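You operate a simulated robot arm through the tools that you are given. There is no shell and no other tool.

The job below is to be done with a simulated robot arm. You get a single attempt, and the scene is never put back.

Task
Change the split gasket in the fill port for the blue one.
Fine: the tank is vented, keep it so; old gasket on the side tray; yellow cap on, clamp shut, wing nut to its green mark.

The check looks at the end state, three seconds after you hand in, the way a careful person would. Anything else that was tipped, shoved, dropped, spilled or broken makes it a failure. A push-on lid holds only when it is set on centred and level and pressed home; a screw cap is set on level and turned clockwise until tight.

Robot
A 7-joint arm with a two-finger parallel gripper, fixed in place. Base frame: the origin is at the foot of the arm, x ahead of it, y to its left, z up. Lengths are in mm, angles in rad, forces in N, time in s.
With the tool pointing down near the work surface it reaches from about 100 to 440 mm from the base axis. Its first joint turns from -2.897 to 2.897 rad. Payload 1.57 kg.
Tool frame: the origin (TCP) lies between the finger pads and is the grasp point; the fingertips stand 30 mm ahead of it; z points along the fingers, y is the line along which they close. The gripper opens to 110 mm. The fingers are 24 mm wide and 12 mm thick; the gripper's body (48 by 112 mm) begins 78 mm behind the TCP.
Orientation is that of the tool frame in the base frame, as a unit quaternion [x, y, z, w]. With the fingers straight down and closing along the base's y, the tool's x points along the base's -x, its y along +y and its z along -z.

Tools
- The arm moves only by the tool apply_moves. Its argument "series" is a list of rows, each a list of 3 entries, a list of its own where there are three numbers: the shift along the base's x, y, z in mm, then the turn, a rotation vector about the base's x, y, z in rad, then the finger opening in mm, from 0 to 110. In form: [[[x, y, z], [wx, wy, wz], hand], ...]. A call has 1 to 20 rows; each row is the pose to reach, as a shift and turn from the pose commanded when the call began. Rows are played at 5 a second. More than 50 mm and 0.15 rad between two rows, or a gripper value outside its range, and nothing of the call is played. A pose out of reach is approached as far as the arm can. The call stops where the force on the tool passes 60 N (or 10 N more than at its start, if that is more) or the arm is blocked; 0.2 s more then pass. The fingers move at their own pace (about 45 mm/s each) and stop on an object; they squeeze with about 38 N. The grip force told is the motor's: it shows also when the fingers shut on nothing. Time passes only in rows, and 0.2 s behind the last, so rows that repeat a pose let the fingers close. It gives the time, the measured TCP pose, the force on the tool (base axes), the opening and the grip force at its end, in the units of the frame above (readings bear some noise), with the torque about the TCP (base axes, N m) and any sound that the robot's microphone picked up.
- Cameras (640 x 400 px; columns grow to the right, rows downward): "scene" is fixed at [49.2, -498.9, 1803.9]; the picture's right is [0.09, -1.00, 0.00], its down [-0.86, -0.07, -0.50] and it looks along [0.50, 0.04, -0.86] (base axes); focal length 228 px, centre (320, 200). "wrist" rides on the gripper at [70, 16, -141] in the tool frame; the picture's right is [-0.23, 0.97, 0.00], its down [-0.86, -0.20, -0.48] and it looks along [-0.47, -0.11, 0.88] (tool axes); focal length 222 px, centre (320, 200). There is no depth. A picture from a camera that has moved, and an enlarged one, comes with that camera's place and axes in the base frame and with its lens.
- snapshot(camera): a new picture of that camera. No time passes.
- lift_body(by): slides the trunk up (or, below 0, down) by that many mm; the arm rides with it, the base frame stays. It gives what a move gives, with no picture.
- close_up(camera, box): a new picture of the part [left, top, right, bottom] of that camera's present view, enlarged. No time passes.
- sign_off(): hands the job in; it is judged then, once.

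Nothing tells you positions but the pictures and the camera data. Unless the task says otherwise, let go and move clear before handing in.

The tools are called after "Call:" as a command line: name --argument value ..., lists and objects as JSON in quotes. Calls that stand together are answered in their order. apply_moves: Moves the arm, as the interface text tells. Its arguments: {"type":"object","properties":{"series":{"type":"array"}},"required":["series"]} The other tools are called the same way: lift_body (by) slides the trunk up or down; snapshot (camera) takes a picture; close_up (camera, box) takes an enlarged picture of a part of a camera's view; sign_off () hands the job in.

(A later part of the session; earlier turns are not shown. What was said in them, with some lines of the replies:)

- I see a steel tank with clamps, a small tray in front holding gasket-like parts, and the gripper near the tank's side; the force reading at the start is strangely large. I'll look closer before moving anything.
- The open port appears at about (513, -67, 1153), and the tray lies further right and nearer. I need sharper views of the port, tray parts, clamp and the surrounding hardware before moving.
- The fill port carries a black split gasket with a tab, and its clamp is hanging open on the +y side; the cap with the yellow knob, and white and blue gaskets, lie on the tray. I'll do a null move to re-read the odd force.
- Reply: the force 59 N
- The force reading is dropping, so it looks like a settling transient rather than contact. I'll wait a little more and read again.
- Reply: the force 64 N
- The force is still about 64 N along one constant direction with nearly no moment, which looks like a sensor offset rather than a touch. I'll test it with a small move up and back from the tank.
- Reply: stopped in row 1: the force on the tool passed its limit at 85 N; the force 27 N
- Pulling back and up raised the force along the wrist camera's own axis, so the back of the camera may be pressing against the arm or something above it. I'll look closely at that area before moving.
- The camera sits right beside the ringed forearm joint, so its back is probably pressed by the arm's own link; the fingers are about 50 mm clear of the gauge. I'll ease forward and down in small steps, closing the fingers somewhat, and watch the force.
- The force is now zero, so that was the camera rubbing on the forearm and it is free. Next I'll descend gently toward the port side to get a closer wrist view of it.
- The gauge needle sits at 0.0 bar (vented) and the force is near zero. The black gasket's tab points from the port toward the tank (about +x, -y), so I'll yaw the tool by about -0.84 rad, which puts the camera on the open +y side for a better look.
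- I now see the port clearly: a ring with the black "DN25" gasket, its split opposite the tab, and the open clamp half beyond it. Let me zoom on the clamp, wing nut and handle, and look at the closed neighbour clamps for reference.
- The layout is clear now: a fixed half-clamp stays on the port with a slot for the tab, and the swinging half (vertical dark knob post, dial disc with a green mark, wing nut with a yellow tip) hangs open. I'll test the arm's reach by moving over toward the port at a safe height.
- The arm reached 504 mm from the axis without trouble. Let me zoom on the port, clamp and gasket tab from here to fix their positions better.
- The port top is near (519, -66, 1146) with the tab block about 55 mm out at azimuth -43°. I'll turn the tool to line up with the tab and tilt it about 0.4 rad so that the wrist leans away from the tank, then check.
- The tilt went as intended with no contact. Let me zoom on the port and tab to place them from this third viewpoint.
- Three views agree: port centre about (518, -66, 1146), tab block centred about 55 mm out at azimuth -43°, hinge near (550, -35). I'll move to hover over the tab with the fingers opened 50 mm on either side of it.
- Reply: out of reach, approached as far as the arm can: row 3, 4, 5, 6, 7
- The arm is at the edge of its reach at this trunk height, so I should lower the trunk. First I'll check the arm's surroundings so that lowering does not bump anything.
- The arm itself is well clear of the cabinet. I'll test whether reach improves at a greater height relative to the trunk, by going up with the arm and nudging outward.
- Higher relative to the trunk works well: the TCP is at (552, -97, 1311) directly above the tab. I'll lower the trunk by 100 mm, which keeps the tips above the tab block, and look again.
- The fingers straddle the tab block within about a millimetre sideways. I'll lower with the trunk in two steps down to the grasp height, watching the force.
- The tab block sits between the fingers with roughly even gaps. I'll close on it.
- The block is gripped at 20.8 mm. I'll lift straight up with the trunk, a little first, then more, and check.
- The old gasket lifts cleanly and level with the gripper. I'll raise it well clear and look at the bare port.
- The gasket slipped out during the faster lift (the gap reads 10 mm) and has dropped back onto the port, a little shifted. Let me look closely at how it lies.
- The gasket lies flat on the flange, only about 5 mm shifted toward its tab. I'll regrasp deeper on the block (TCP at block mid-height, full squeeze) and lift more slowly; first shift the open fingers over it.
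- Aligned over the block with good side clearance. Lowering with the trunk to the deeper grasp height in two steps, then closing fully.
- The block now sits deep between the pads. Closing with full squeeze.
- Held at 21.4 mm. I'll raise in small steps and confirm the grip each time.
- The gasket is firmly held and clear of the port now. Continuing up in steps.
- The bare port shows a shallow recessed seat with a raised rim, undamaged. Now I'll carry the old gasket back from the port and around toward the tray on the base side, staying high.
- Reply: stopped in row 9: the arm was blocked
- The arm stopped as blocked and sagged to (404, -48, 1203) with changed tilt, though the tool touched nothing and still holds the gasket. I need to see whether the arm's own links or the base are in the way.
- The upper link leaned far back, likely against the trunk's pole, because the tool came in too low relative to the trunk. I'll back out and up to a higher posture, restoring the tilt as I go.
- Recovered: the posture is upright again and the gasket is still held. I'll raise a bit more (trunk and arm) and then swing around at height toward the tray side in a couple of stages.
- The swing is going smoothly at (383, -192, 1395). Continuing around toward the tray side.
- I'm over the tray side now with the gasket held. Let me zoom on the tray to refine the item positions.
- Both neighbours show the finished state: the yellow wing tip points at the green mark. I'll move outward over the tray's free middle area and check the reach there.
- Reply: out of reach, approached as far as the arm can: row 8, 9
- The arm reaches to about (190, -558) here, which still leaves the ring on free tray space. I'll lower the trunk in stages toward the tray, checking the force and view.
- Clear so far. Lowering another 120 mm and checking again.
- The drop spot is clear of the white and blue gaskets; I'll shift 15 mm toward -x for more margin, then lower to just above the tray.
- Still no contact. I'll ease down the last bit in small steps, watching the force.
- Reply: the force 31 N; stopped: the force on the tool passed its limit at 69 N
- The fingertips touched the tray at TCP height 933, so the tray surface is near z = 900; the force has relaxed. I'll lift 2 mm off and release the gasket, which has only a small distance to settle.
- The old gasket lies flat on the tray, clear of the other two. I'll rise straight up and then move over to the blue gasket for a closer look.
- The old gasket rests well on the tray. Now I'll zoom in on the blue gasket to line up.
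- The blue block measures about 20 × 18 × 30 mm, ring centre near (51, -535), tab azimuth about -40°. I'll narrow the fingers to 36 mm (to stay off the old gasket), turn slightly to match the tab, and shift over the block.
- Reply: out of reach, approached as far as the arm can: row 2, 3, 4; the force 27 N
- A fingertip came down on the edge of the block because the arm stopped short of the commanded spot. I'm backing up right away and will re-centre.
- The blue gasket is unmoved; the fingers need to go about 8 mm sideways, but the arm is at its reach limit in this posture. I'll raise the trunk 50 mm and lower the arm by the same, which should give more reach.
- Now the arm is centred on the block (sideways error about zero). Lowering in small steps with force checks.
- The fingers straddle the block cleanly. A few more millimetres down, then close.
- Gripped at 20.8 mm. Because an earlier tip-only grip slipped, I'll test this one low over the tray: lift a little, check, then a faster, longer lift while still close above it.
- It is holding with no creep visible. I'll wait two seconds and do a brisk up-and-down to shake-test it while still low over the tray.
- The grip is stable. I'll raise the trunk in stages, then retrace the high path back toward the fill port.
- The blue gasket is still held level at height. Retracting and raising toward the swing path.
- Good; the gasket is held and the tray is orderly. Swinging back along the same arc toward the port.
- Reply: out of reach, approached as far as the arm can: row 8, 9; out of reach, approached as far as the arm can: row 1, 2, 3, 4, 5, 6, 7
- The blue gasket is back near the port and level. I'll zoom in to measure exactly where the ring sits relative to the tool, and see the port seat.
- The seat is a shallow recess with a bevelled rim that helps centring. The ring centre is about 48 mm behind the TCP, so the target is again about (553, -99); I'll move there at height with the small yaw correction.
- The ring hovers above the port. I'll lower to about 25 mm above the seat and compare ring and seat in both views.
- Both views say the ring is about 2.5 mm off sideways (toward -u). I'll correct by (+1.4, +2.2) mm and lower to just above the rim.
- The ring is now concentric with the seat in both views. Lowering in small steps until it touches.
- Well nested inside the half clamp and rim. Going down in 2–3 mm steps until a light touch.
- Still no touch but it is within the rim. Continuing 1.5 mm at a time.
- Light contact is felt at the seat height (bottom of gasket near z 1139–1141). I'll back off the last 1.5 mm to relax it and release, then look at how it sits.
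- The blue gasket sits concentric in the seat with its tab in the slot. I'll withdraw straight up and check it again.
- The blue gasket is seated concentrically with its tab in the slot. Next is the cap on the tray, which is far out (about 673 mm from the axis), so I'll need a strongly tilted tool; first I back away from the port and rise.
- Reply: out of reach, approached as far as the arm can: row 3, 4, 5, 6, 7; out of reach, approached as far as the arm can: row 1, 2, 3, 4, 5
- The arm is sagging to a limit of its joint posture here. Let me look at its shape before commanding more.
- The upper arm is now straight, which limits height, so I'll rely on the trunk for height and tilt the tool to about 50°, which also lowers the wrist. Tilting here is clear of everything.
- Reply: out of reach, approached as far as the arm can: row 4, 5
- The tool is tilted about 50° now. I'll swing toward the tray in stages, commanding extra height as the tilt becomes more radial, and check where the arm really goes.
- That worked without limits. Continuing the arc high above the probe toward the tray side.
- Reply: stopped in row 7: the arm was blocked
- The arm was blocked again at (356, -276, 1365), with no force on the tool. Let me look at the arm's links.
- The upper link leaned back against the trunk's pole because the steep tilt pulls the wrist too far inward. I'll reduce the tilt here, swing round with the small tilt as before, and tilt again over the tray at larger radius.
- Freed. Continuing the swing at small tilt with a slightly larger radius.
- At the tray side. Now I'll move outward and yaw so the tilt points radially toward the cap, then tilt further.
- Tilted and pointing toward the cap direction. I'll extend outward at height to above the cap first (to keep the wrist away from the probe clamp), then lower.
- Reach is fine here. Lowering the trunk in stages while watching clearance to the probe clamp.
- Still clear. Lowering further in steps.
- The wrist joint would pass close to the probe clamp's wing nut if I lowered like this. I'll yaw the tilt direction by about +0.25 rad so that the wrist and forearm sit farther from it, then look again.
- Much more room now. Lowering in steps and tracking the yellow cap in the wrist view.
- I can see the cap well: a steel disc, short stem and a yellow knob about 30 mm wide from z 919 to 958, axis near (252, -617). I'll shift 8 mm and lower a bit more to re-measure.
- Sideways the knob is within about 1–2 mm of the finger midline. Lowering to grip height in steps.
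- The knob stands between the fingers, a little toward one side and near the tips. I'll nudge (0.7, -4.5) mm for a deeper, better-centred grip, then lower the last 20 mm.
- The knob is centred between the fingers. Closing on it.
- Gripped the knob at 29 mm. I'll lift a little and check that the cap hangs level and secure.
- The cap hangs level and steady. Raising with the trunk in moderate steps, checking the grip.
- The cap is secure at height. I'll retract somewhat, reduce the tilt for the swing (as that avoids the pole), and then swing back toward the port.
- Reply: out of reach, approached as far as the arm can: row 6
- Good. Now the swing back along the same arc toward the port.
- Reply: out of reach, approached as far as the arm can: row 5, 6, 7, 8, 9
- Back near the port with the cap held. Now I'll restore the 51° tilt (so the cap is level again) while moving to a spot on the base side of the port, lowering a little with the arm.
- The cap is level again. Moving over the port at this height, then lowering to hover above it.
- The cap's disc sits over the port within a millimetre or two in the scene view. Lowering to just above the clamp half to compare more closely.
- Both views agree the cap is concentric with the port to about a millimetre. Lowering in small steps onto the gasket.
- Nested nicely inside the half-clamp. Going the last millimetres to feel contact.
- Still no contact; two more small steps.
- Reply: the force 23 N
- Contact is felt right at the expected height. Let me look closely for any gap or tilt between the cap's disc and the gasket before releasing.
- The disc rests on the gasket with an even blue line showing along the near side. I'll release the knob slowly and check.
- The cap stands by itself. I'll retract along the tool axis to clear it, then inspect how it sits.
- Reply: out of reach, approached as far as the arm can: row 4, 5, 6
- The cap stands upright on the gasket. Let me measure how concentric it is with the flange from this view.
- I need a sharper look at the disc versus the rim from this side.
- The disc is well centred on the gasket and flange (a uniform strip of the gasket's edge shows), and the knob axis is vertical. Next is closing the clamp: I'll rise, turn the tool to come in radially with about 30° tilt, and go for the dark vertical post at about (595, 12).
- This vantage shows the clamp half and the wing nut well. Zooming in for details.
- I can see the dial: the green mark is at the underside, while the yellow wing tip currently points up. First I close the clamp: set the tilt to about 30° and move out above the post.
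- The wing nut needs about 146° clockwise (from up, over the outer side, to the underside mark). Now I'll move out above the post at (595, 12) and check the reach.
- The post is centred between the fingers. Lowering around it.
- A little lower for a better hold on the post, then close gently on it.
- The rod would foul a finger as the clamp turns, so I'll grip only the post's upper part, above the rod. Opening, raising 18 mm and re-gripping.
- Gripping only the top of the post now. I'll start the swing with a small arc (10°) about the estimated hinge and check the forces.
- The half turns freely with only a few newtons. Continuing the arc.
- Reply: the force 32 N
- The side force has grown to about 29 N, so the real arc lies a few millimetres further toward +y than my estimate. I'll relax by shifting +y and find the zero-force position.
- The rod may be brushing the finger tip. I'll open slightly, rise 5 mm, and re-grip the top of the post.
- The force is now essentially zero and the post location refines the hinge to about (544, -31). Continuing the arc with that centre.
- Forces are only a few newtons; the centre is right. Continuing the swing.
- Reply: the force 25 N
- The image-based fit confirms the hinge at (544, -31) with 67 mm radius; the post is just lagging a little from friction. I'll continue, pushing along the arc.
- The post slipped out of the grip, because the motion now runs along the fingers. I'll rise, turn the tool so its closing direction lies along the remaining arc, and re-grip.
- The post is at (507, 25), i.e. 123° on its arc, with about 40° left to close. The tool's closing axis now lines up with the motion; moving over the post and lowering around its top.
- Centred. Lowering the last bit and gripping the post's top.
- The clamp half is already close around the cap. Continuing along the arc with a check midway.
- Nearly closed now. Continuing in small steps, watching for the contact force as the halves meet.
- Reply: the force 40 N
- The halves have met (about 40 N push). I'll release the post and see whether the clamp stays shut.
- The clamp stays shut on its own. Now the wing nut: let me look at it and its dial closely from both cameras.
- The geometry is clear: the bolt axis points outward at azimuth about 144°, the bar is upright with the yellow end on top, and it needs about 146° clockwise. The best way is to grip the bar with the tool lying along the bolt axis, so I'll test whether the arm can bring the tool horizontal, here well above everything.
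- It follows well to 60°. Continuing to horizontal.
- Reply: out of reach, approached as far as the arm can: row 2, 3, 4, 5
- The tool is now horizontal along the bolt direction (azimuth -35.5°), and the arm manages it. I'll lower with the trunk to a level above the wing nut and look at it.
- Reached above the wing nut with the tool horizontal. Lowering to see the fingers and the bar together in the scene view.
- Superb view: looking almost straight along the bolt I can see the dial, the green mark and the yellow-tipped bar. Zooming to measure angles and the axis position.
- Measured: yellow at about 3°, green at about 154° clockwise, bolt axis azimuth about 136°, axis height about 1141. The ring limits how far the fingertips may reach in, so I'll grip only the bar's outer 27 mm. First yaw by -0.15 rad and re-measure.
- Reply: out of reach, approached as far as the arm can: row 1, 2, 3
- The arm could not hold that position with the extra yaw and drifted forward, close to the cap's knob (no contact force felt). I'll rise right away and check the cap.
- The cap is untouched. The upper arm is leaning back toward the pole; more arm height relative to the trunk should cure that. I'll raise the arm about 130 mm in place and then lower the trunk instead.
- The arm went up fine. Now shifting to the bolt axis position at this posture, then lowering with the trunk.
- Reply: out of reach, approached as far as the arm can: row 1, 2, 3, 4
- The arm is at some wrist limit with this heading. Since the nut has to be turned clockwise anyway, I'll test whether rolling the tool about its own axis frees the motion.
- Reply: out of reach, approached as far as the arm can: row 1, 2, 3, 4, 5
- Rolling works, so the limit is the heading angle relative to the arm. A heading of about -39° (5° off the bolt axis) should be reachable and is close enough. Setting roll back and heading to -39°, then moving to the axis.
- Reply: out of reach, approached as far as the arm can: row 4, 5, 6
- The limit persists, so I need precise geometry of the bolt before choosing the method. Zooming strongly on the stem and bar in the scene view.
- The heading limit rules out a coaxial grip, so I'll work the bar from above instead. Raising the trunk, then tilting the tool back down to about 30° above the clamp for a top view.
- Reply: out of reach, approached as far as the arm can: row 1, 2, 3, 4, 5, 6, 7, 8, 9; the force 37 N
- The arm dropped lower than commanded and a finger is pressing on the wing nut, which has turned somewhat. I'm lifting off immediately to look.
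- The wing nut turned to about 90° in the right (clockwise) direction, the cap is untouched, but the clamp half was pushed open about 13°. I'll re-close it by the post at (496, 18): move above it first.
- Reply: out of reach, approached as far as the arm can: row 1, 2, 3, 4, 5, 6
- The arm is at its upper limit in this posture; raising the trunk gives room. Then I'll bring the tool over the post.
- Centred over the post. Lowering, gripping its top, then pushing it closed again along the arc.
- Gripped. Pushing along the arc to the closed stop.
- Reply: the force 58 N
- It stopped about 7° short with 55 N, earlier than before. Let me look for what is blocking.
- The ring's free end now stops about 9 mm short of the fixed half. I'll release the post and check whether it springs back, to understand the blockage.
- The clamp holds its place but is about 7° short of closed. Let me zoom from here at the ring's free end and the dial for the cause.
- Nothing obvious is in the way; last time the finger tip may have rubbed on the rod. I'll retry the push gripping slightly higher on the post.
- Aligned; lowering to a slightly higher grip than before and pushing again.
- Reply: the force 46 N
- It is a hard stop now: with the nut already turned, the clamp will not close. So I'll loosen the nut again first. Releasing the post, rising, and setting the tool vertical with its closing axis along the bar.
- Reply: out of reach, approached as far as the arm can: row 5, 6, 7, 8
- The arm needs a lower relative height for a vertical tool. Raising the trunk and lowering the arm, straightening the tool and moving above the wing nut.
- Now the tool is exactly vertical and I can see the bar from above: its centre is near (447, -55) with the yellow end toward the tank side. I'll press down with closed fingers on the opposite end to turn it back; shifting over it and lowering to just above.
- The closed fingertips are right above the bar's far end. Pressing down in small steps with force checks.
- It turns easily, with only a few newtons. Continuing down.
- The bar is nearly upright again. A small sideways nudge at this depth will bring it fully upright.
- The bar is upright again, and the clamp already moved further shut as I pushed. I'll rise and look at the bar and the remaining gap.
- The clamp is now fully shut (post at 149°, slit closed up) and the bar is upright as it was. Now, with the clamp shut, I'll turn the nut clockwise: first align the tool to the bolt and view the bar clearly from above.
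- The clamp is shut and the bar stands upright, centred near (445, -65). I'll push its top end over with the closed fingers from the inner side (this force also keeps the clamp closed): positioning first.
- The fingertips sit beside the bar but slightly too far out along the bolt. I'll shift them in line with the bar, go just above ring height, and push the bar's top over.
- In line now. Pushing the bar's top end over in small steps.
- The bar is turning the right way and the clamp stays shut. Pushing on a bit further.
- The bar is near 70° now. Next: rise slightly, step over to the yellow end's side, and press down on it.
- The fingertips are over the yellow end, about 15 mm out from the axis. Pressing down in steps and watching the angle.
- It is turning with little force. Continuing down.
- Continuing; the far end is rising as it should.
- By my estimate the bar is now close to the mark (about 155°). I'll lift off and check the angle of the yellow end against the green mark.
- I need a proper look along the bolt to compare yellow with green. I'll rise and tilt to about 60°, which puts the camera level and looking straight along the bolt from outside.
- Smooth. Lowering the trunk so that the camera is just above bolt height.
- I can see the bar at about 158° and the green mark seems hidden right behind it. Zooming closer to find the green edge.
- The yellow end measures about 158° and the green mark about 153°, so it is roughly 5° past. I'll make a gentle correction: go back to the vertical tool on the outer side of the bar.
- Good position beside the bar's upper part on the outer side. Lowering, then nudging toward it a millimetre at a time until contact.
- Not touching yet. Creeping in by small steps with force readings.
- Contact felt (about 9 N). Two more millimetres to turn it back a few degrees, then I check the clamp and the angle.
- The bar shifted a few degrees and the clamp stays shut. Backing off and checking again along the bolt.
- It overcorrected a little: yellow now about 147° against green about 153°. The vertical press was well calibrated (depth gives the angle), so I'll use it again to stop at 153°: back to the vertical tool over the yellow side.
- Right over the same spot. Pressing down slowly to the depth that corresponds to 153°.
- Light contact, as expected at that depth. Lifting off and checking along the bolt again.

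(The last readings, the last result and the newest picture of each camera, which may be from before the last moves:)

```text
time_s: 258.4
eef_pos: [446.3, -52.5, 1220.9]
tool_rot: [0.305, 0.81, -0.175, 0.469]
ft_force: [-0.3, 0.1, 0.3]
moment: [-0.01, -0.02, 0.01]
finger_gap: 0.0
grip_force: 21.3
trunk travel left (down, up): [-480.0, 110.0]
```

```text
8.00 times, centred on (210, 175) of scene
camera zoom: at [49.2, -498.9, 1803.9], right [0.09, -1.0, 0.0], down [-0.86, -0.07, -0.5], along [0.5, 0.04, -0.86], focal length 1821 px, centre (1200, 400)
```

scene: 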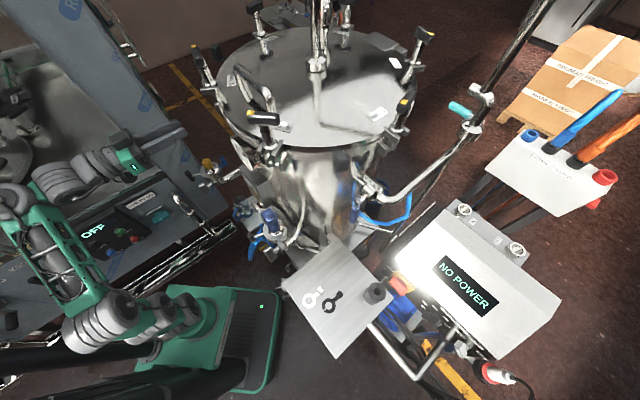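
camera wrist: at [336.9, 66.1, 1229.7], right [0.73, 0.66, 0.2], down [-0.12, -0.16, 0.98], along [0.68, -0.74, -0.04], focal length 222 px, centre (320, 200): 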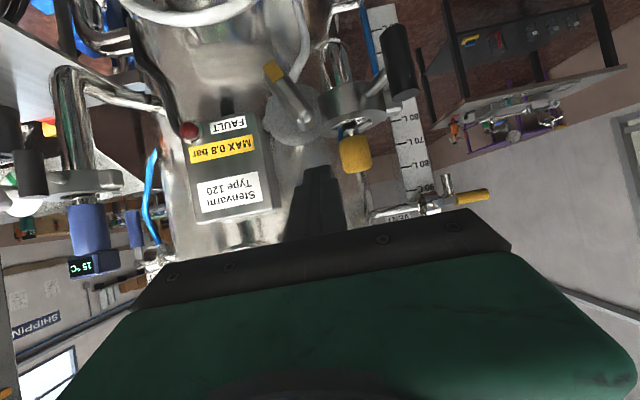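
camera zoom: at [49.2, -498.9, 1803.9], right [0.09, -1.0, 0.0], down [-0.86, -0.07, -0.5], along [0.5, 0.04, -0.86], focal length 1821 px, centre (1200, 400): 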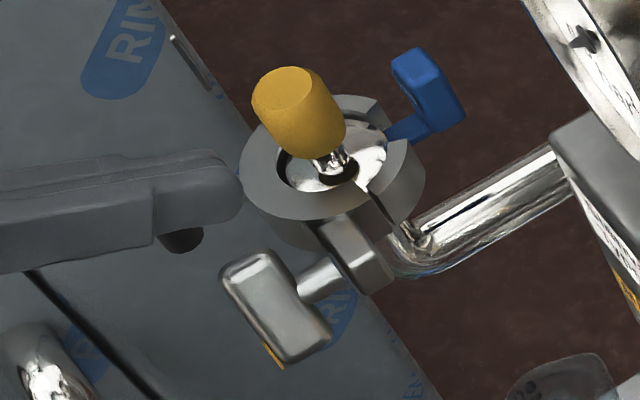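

Now the yellow end measures about 152°, matching the green mark (153°) within my measuring accuracy, and the clamp is still shut. I'll move clear upward and take final looks at everything.

Call:
lift_body --by 110

Call:
apply_moves --series '[[[5, 15, 0], [0, 0, 0], 0], [[10, 30, 0], [0, 0, 0], 0], [[15, 45, 0], [0, 0, 0], 0], [[15, 50, 0], [0, 0, 0], 0]]'

Call:
snapshot --camera "scene"

Call:
close_up --camera "scene" --box '[190, 145, 240, 195]'

Call:
close_up --camera "scene" --box '[275, 235, 405, 365]'

Call:
close_up --camera "wrist" --box '[200, 0, 400, 160]'

```text
time_s: 259.8
eef_pos: [446.8, -50.6, 1331.2]
tool_rot: [0.304, 0.811, -0.175, 0.468]
ft_force: [-1.0, -0.4, -1.5]
moment: [0.01, 0.0, 0.0]
finger_gap: 0.1
grip_force: 21.2
trunk travel left (down, up): [-590.0, 0.0]
```

```text
time_s: 260.8
eef_pos: [461.1, -0.3, 1331.6]
tool_rot: [0.304, 0.811, -0.175, 0.469]
ft_force: [0.0, 0.0, 0.2]
moment: [0.01, 0.0, 0.0]
finger_gap: 0.1
grip_force: 21.8
trunk travel left (down, up): [-590.0, 0.0]
```

```text
taken
```

scene: 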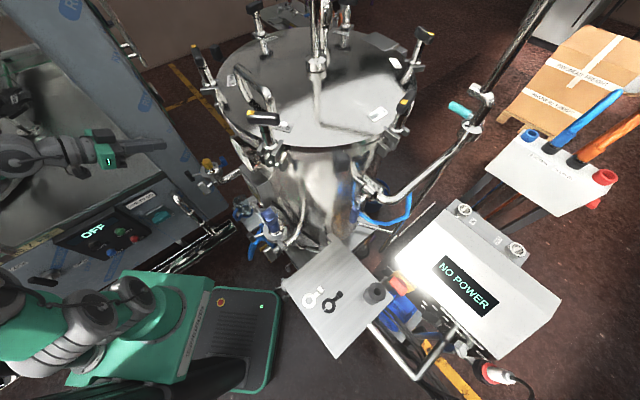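

```text
8.00 times, centred on (215, 170) of scene
camera zoom: at [49.2, -498.9, 1803.9], right [0.09, -1.0, 0.0], down [-0.86, -0.07, -0.5], along [0.5, 0.04, -0.86], focal length 1821 px, centre (1160, 440)
```

zoom: 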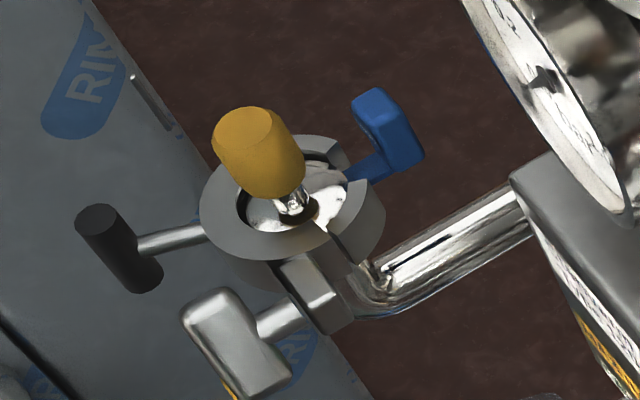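

```text
3.08 times, centred on (340, 300) of scene
camera zoom: at [49.2, -498.9, 1803.9], right [0.09, -1.0, 0.0], down [-0.86, -0.07, -0.5], along [0.5, 0.04, -0.86], focal length 700 px, centre (258, -108)
```

zoom: 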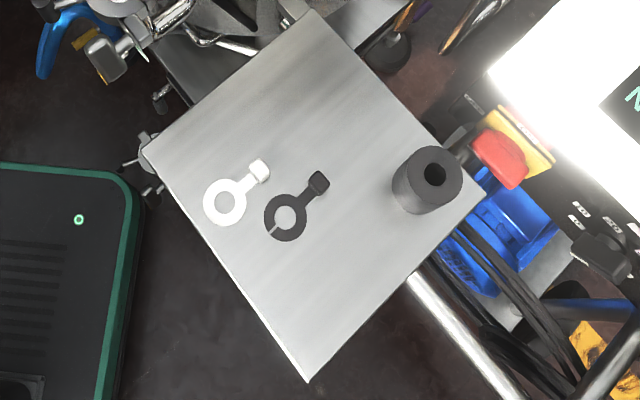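

```text
2.50 times, centred on (300, 80) of wrist
camera zoom: at [353.4, 116.2, 1342.3], right [0.73, 0.66, 0.2], down [-0.12, -0.16, 0.98], along [0.68, -0.74, -0.04], focal length 555 px, centre (370, 500)
```

zoom: 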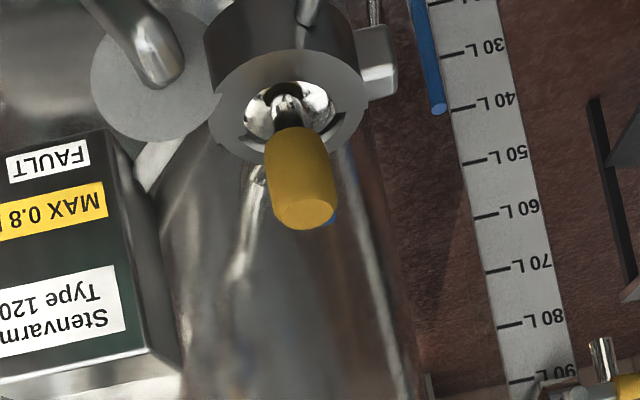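

Everything looks in place. One last close look at the clamp joint and the cap before handing in.

Call:
close_up --camera "wrist" --box '[240, 10, 330, 90]'

Call:
close_up --camera "scene" --box '[200, 155, 230, 185]'

Call:
close_up --camera "wrist" --box '[360, 100, 520, 220]'

```text
5.00 times, centred on (285, 50) of wrist
camera zoom: at [353.4, 116.2, 1342.3], right [0.73, 0.66, 0.2], down [-0.12, -0.16, 0.98], along [0.68, -0.74, -0.04], focal length 1111 px, centre (495, 950)
```

zoom: 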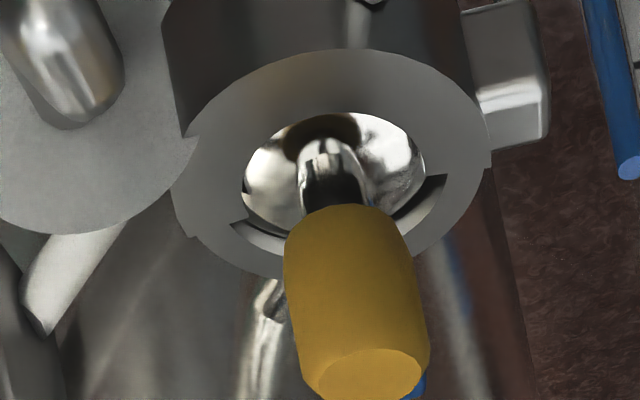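

```text
13.33 times, centred on (215, 170) of scene
camera zoom: at [49.2, -498.9, 1803.9], right [0.09, -1.0, 0.0], down [-0.86, -0.07, -0.5], along [0.5, 0.04, -0.86], focal length 3035 px, centre (1720, 600)
```

zoom: 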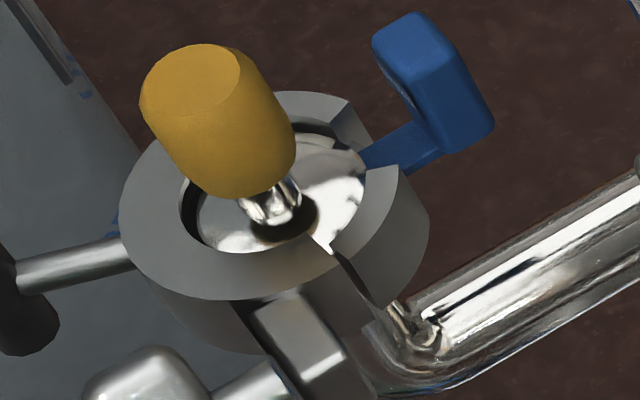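

```text
3.33 times, centred on (440, 160) of wrist
camera zoom: at [353.4, 116.2, 1342.3], right [0.73, 0.66, 0.2], down [-0.12, -0.16, 0.98], along [0.68, -0.74, -0.04], focal length 740 px, centre (-80, 333)
```

zoom: 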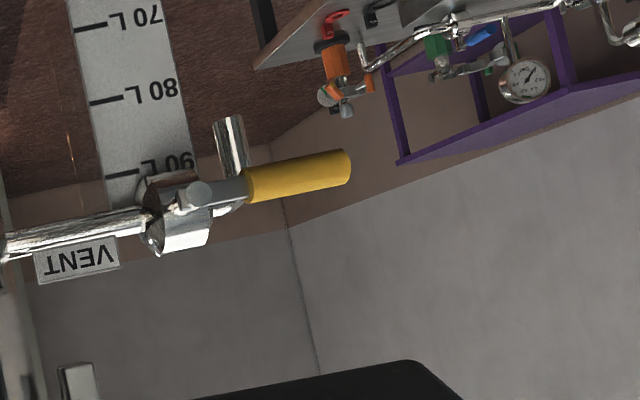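

The blue gasket is seated in the fill port, the yellow cap is level on it and the clamp is shut. By my measurement the wing nut's yellow end sits at its green mark to within a few degrees. The split gasket is on the side tray and the vent was not touched. The arm is clear, so I'm handing in.

Call:
sign_off

```text
The job is handed in.
```

The job is handed in: the blue gasket is in the fill port and the split one is on the side tray.

- **Cap and clamp:** the yellow cap stands level on the blue gasket and the clamp is shut around it.
- **Wing nut:** its yellow end measures about 152° and the green mark about 153°. My measurements are good to a few degrees. At that setting the bar hides the mark, so I could not see the two line up directly.
- **Vent:** I did not touch the vent valve, and its handle still lies in line with the pipe. The gauge read about 0 bar in every view I had of it.

These went differently from plan:

- **Old gasket:** it slipped once while being lifted and dropped back onto the port. The second grip held, and it was released a couple of centimetres above the tray.
- **Clamp:** a finger struck the wing nut while I was repositioning, which turned the nut about 90° and pushed the clamp open about 13°. I loosened the nut, closed the clamp again and then turned the nut to its mark.
- **Contacts:** the fingertips pressed on the tray once, up to about 69 N, and rested briefly on the blue gasket's tab before I picked it up. The arm also briefly ran against its own camera and, I think, the trunk pole. I saw no damage or shift from any of these.

In the final pictures the white gasket and the weight on the tray are where they started.
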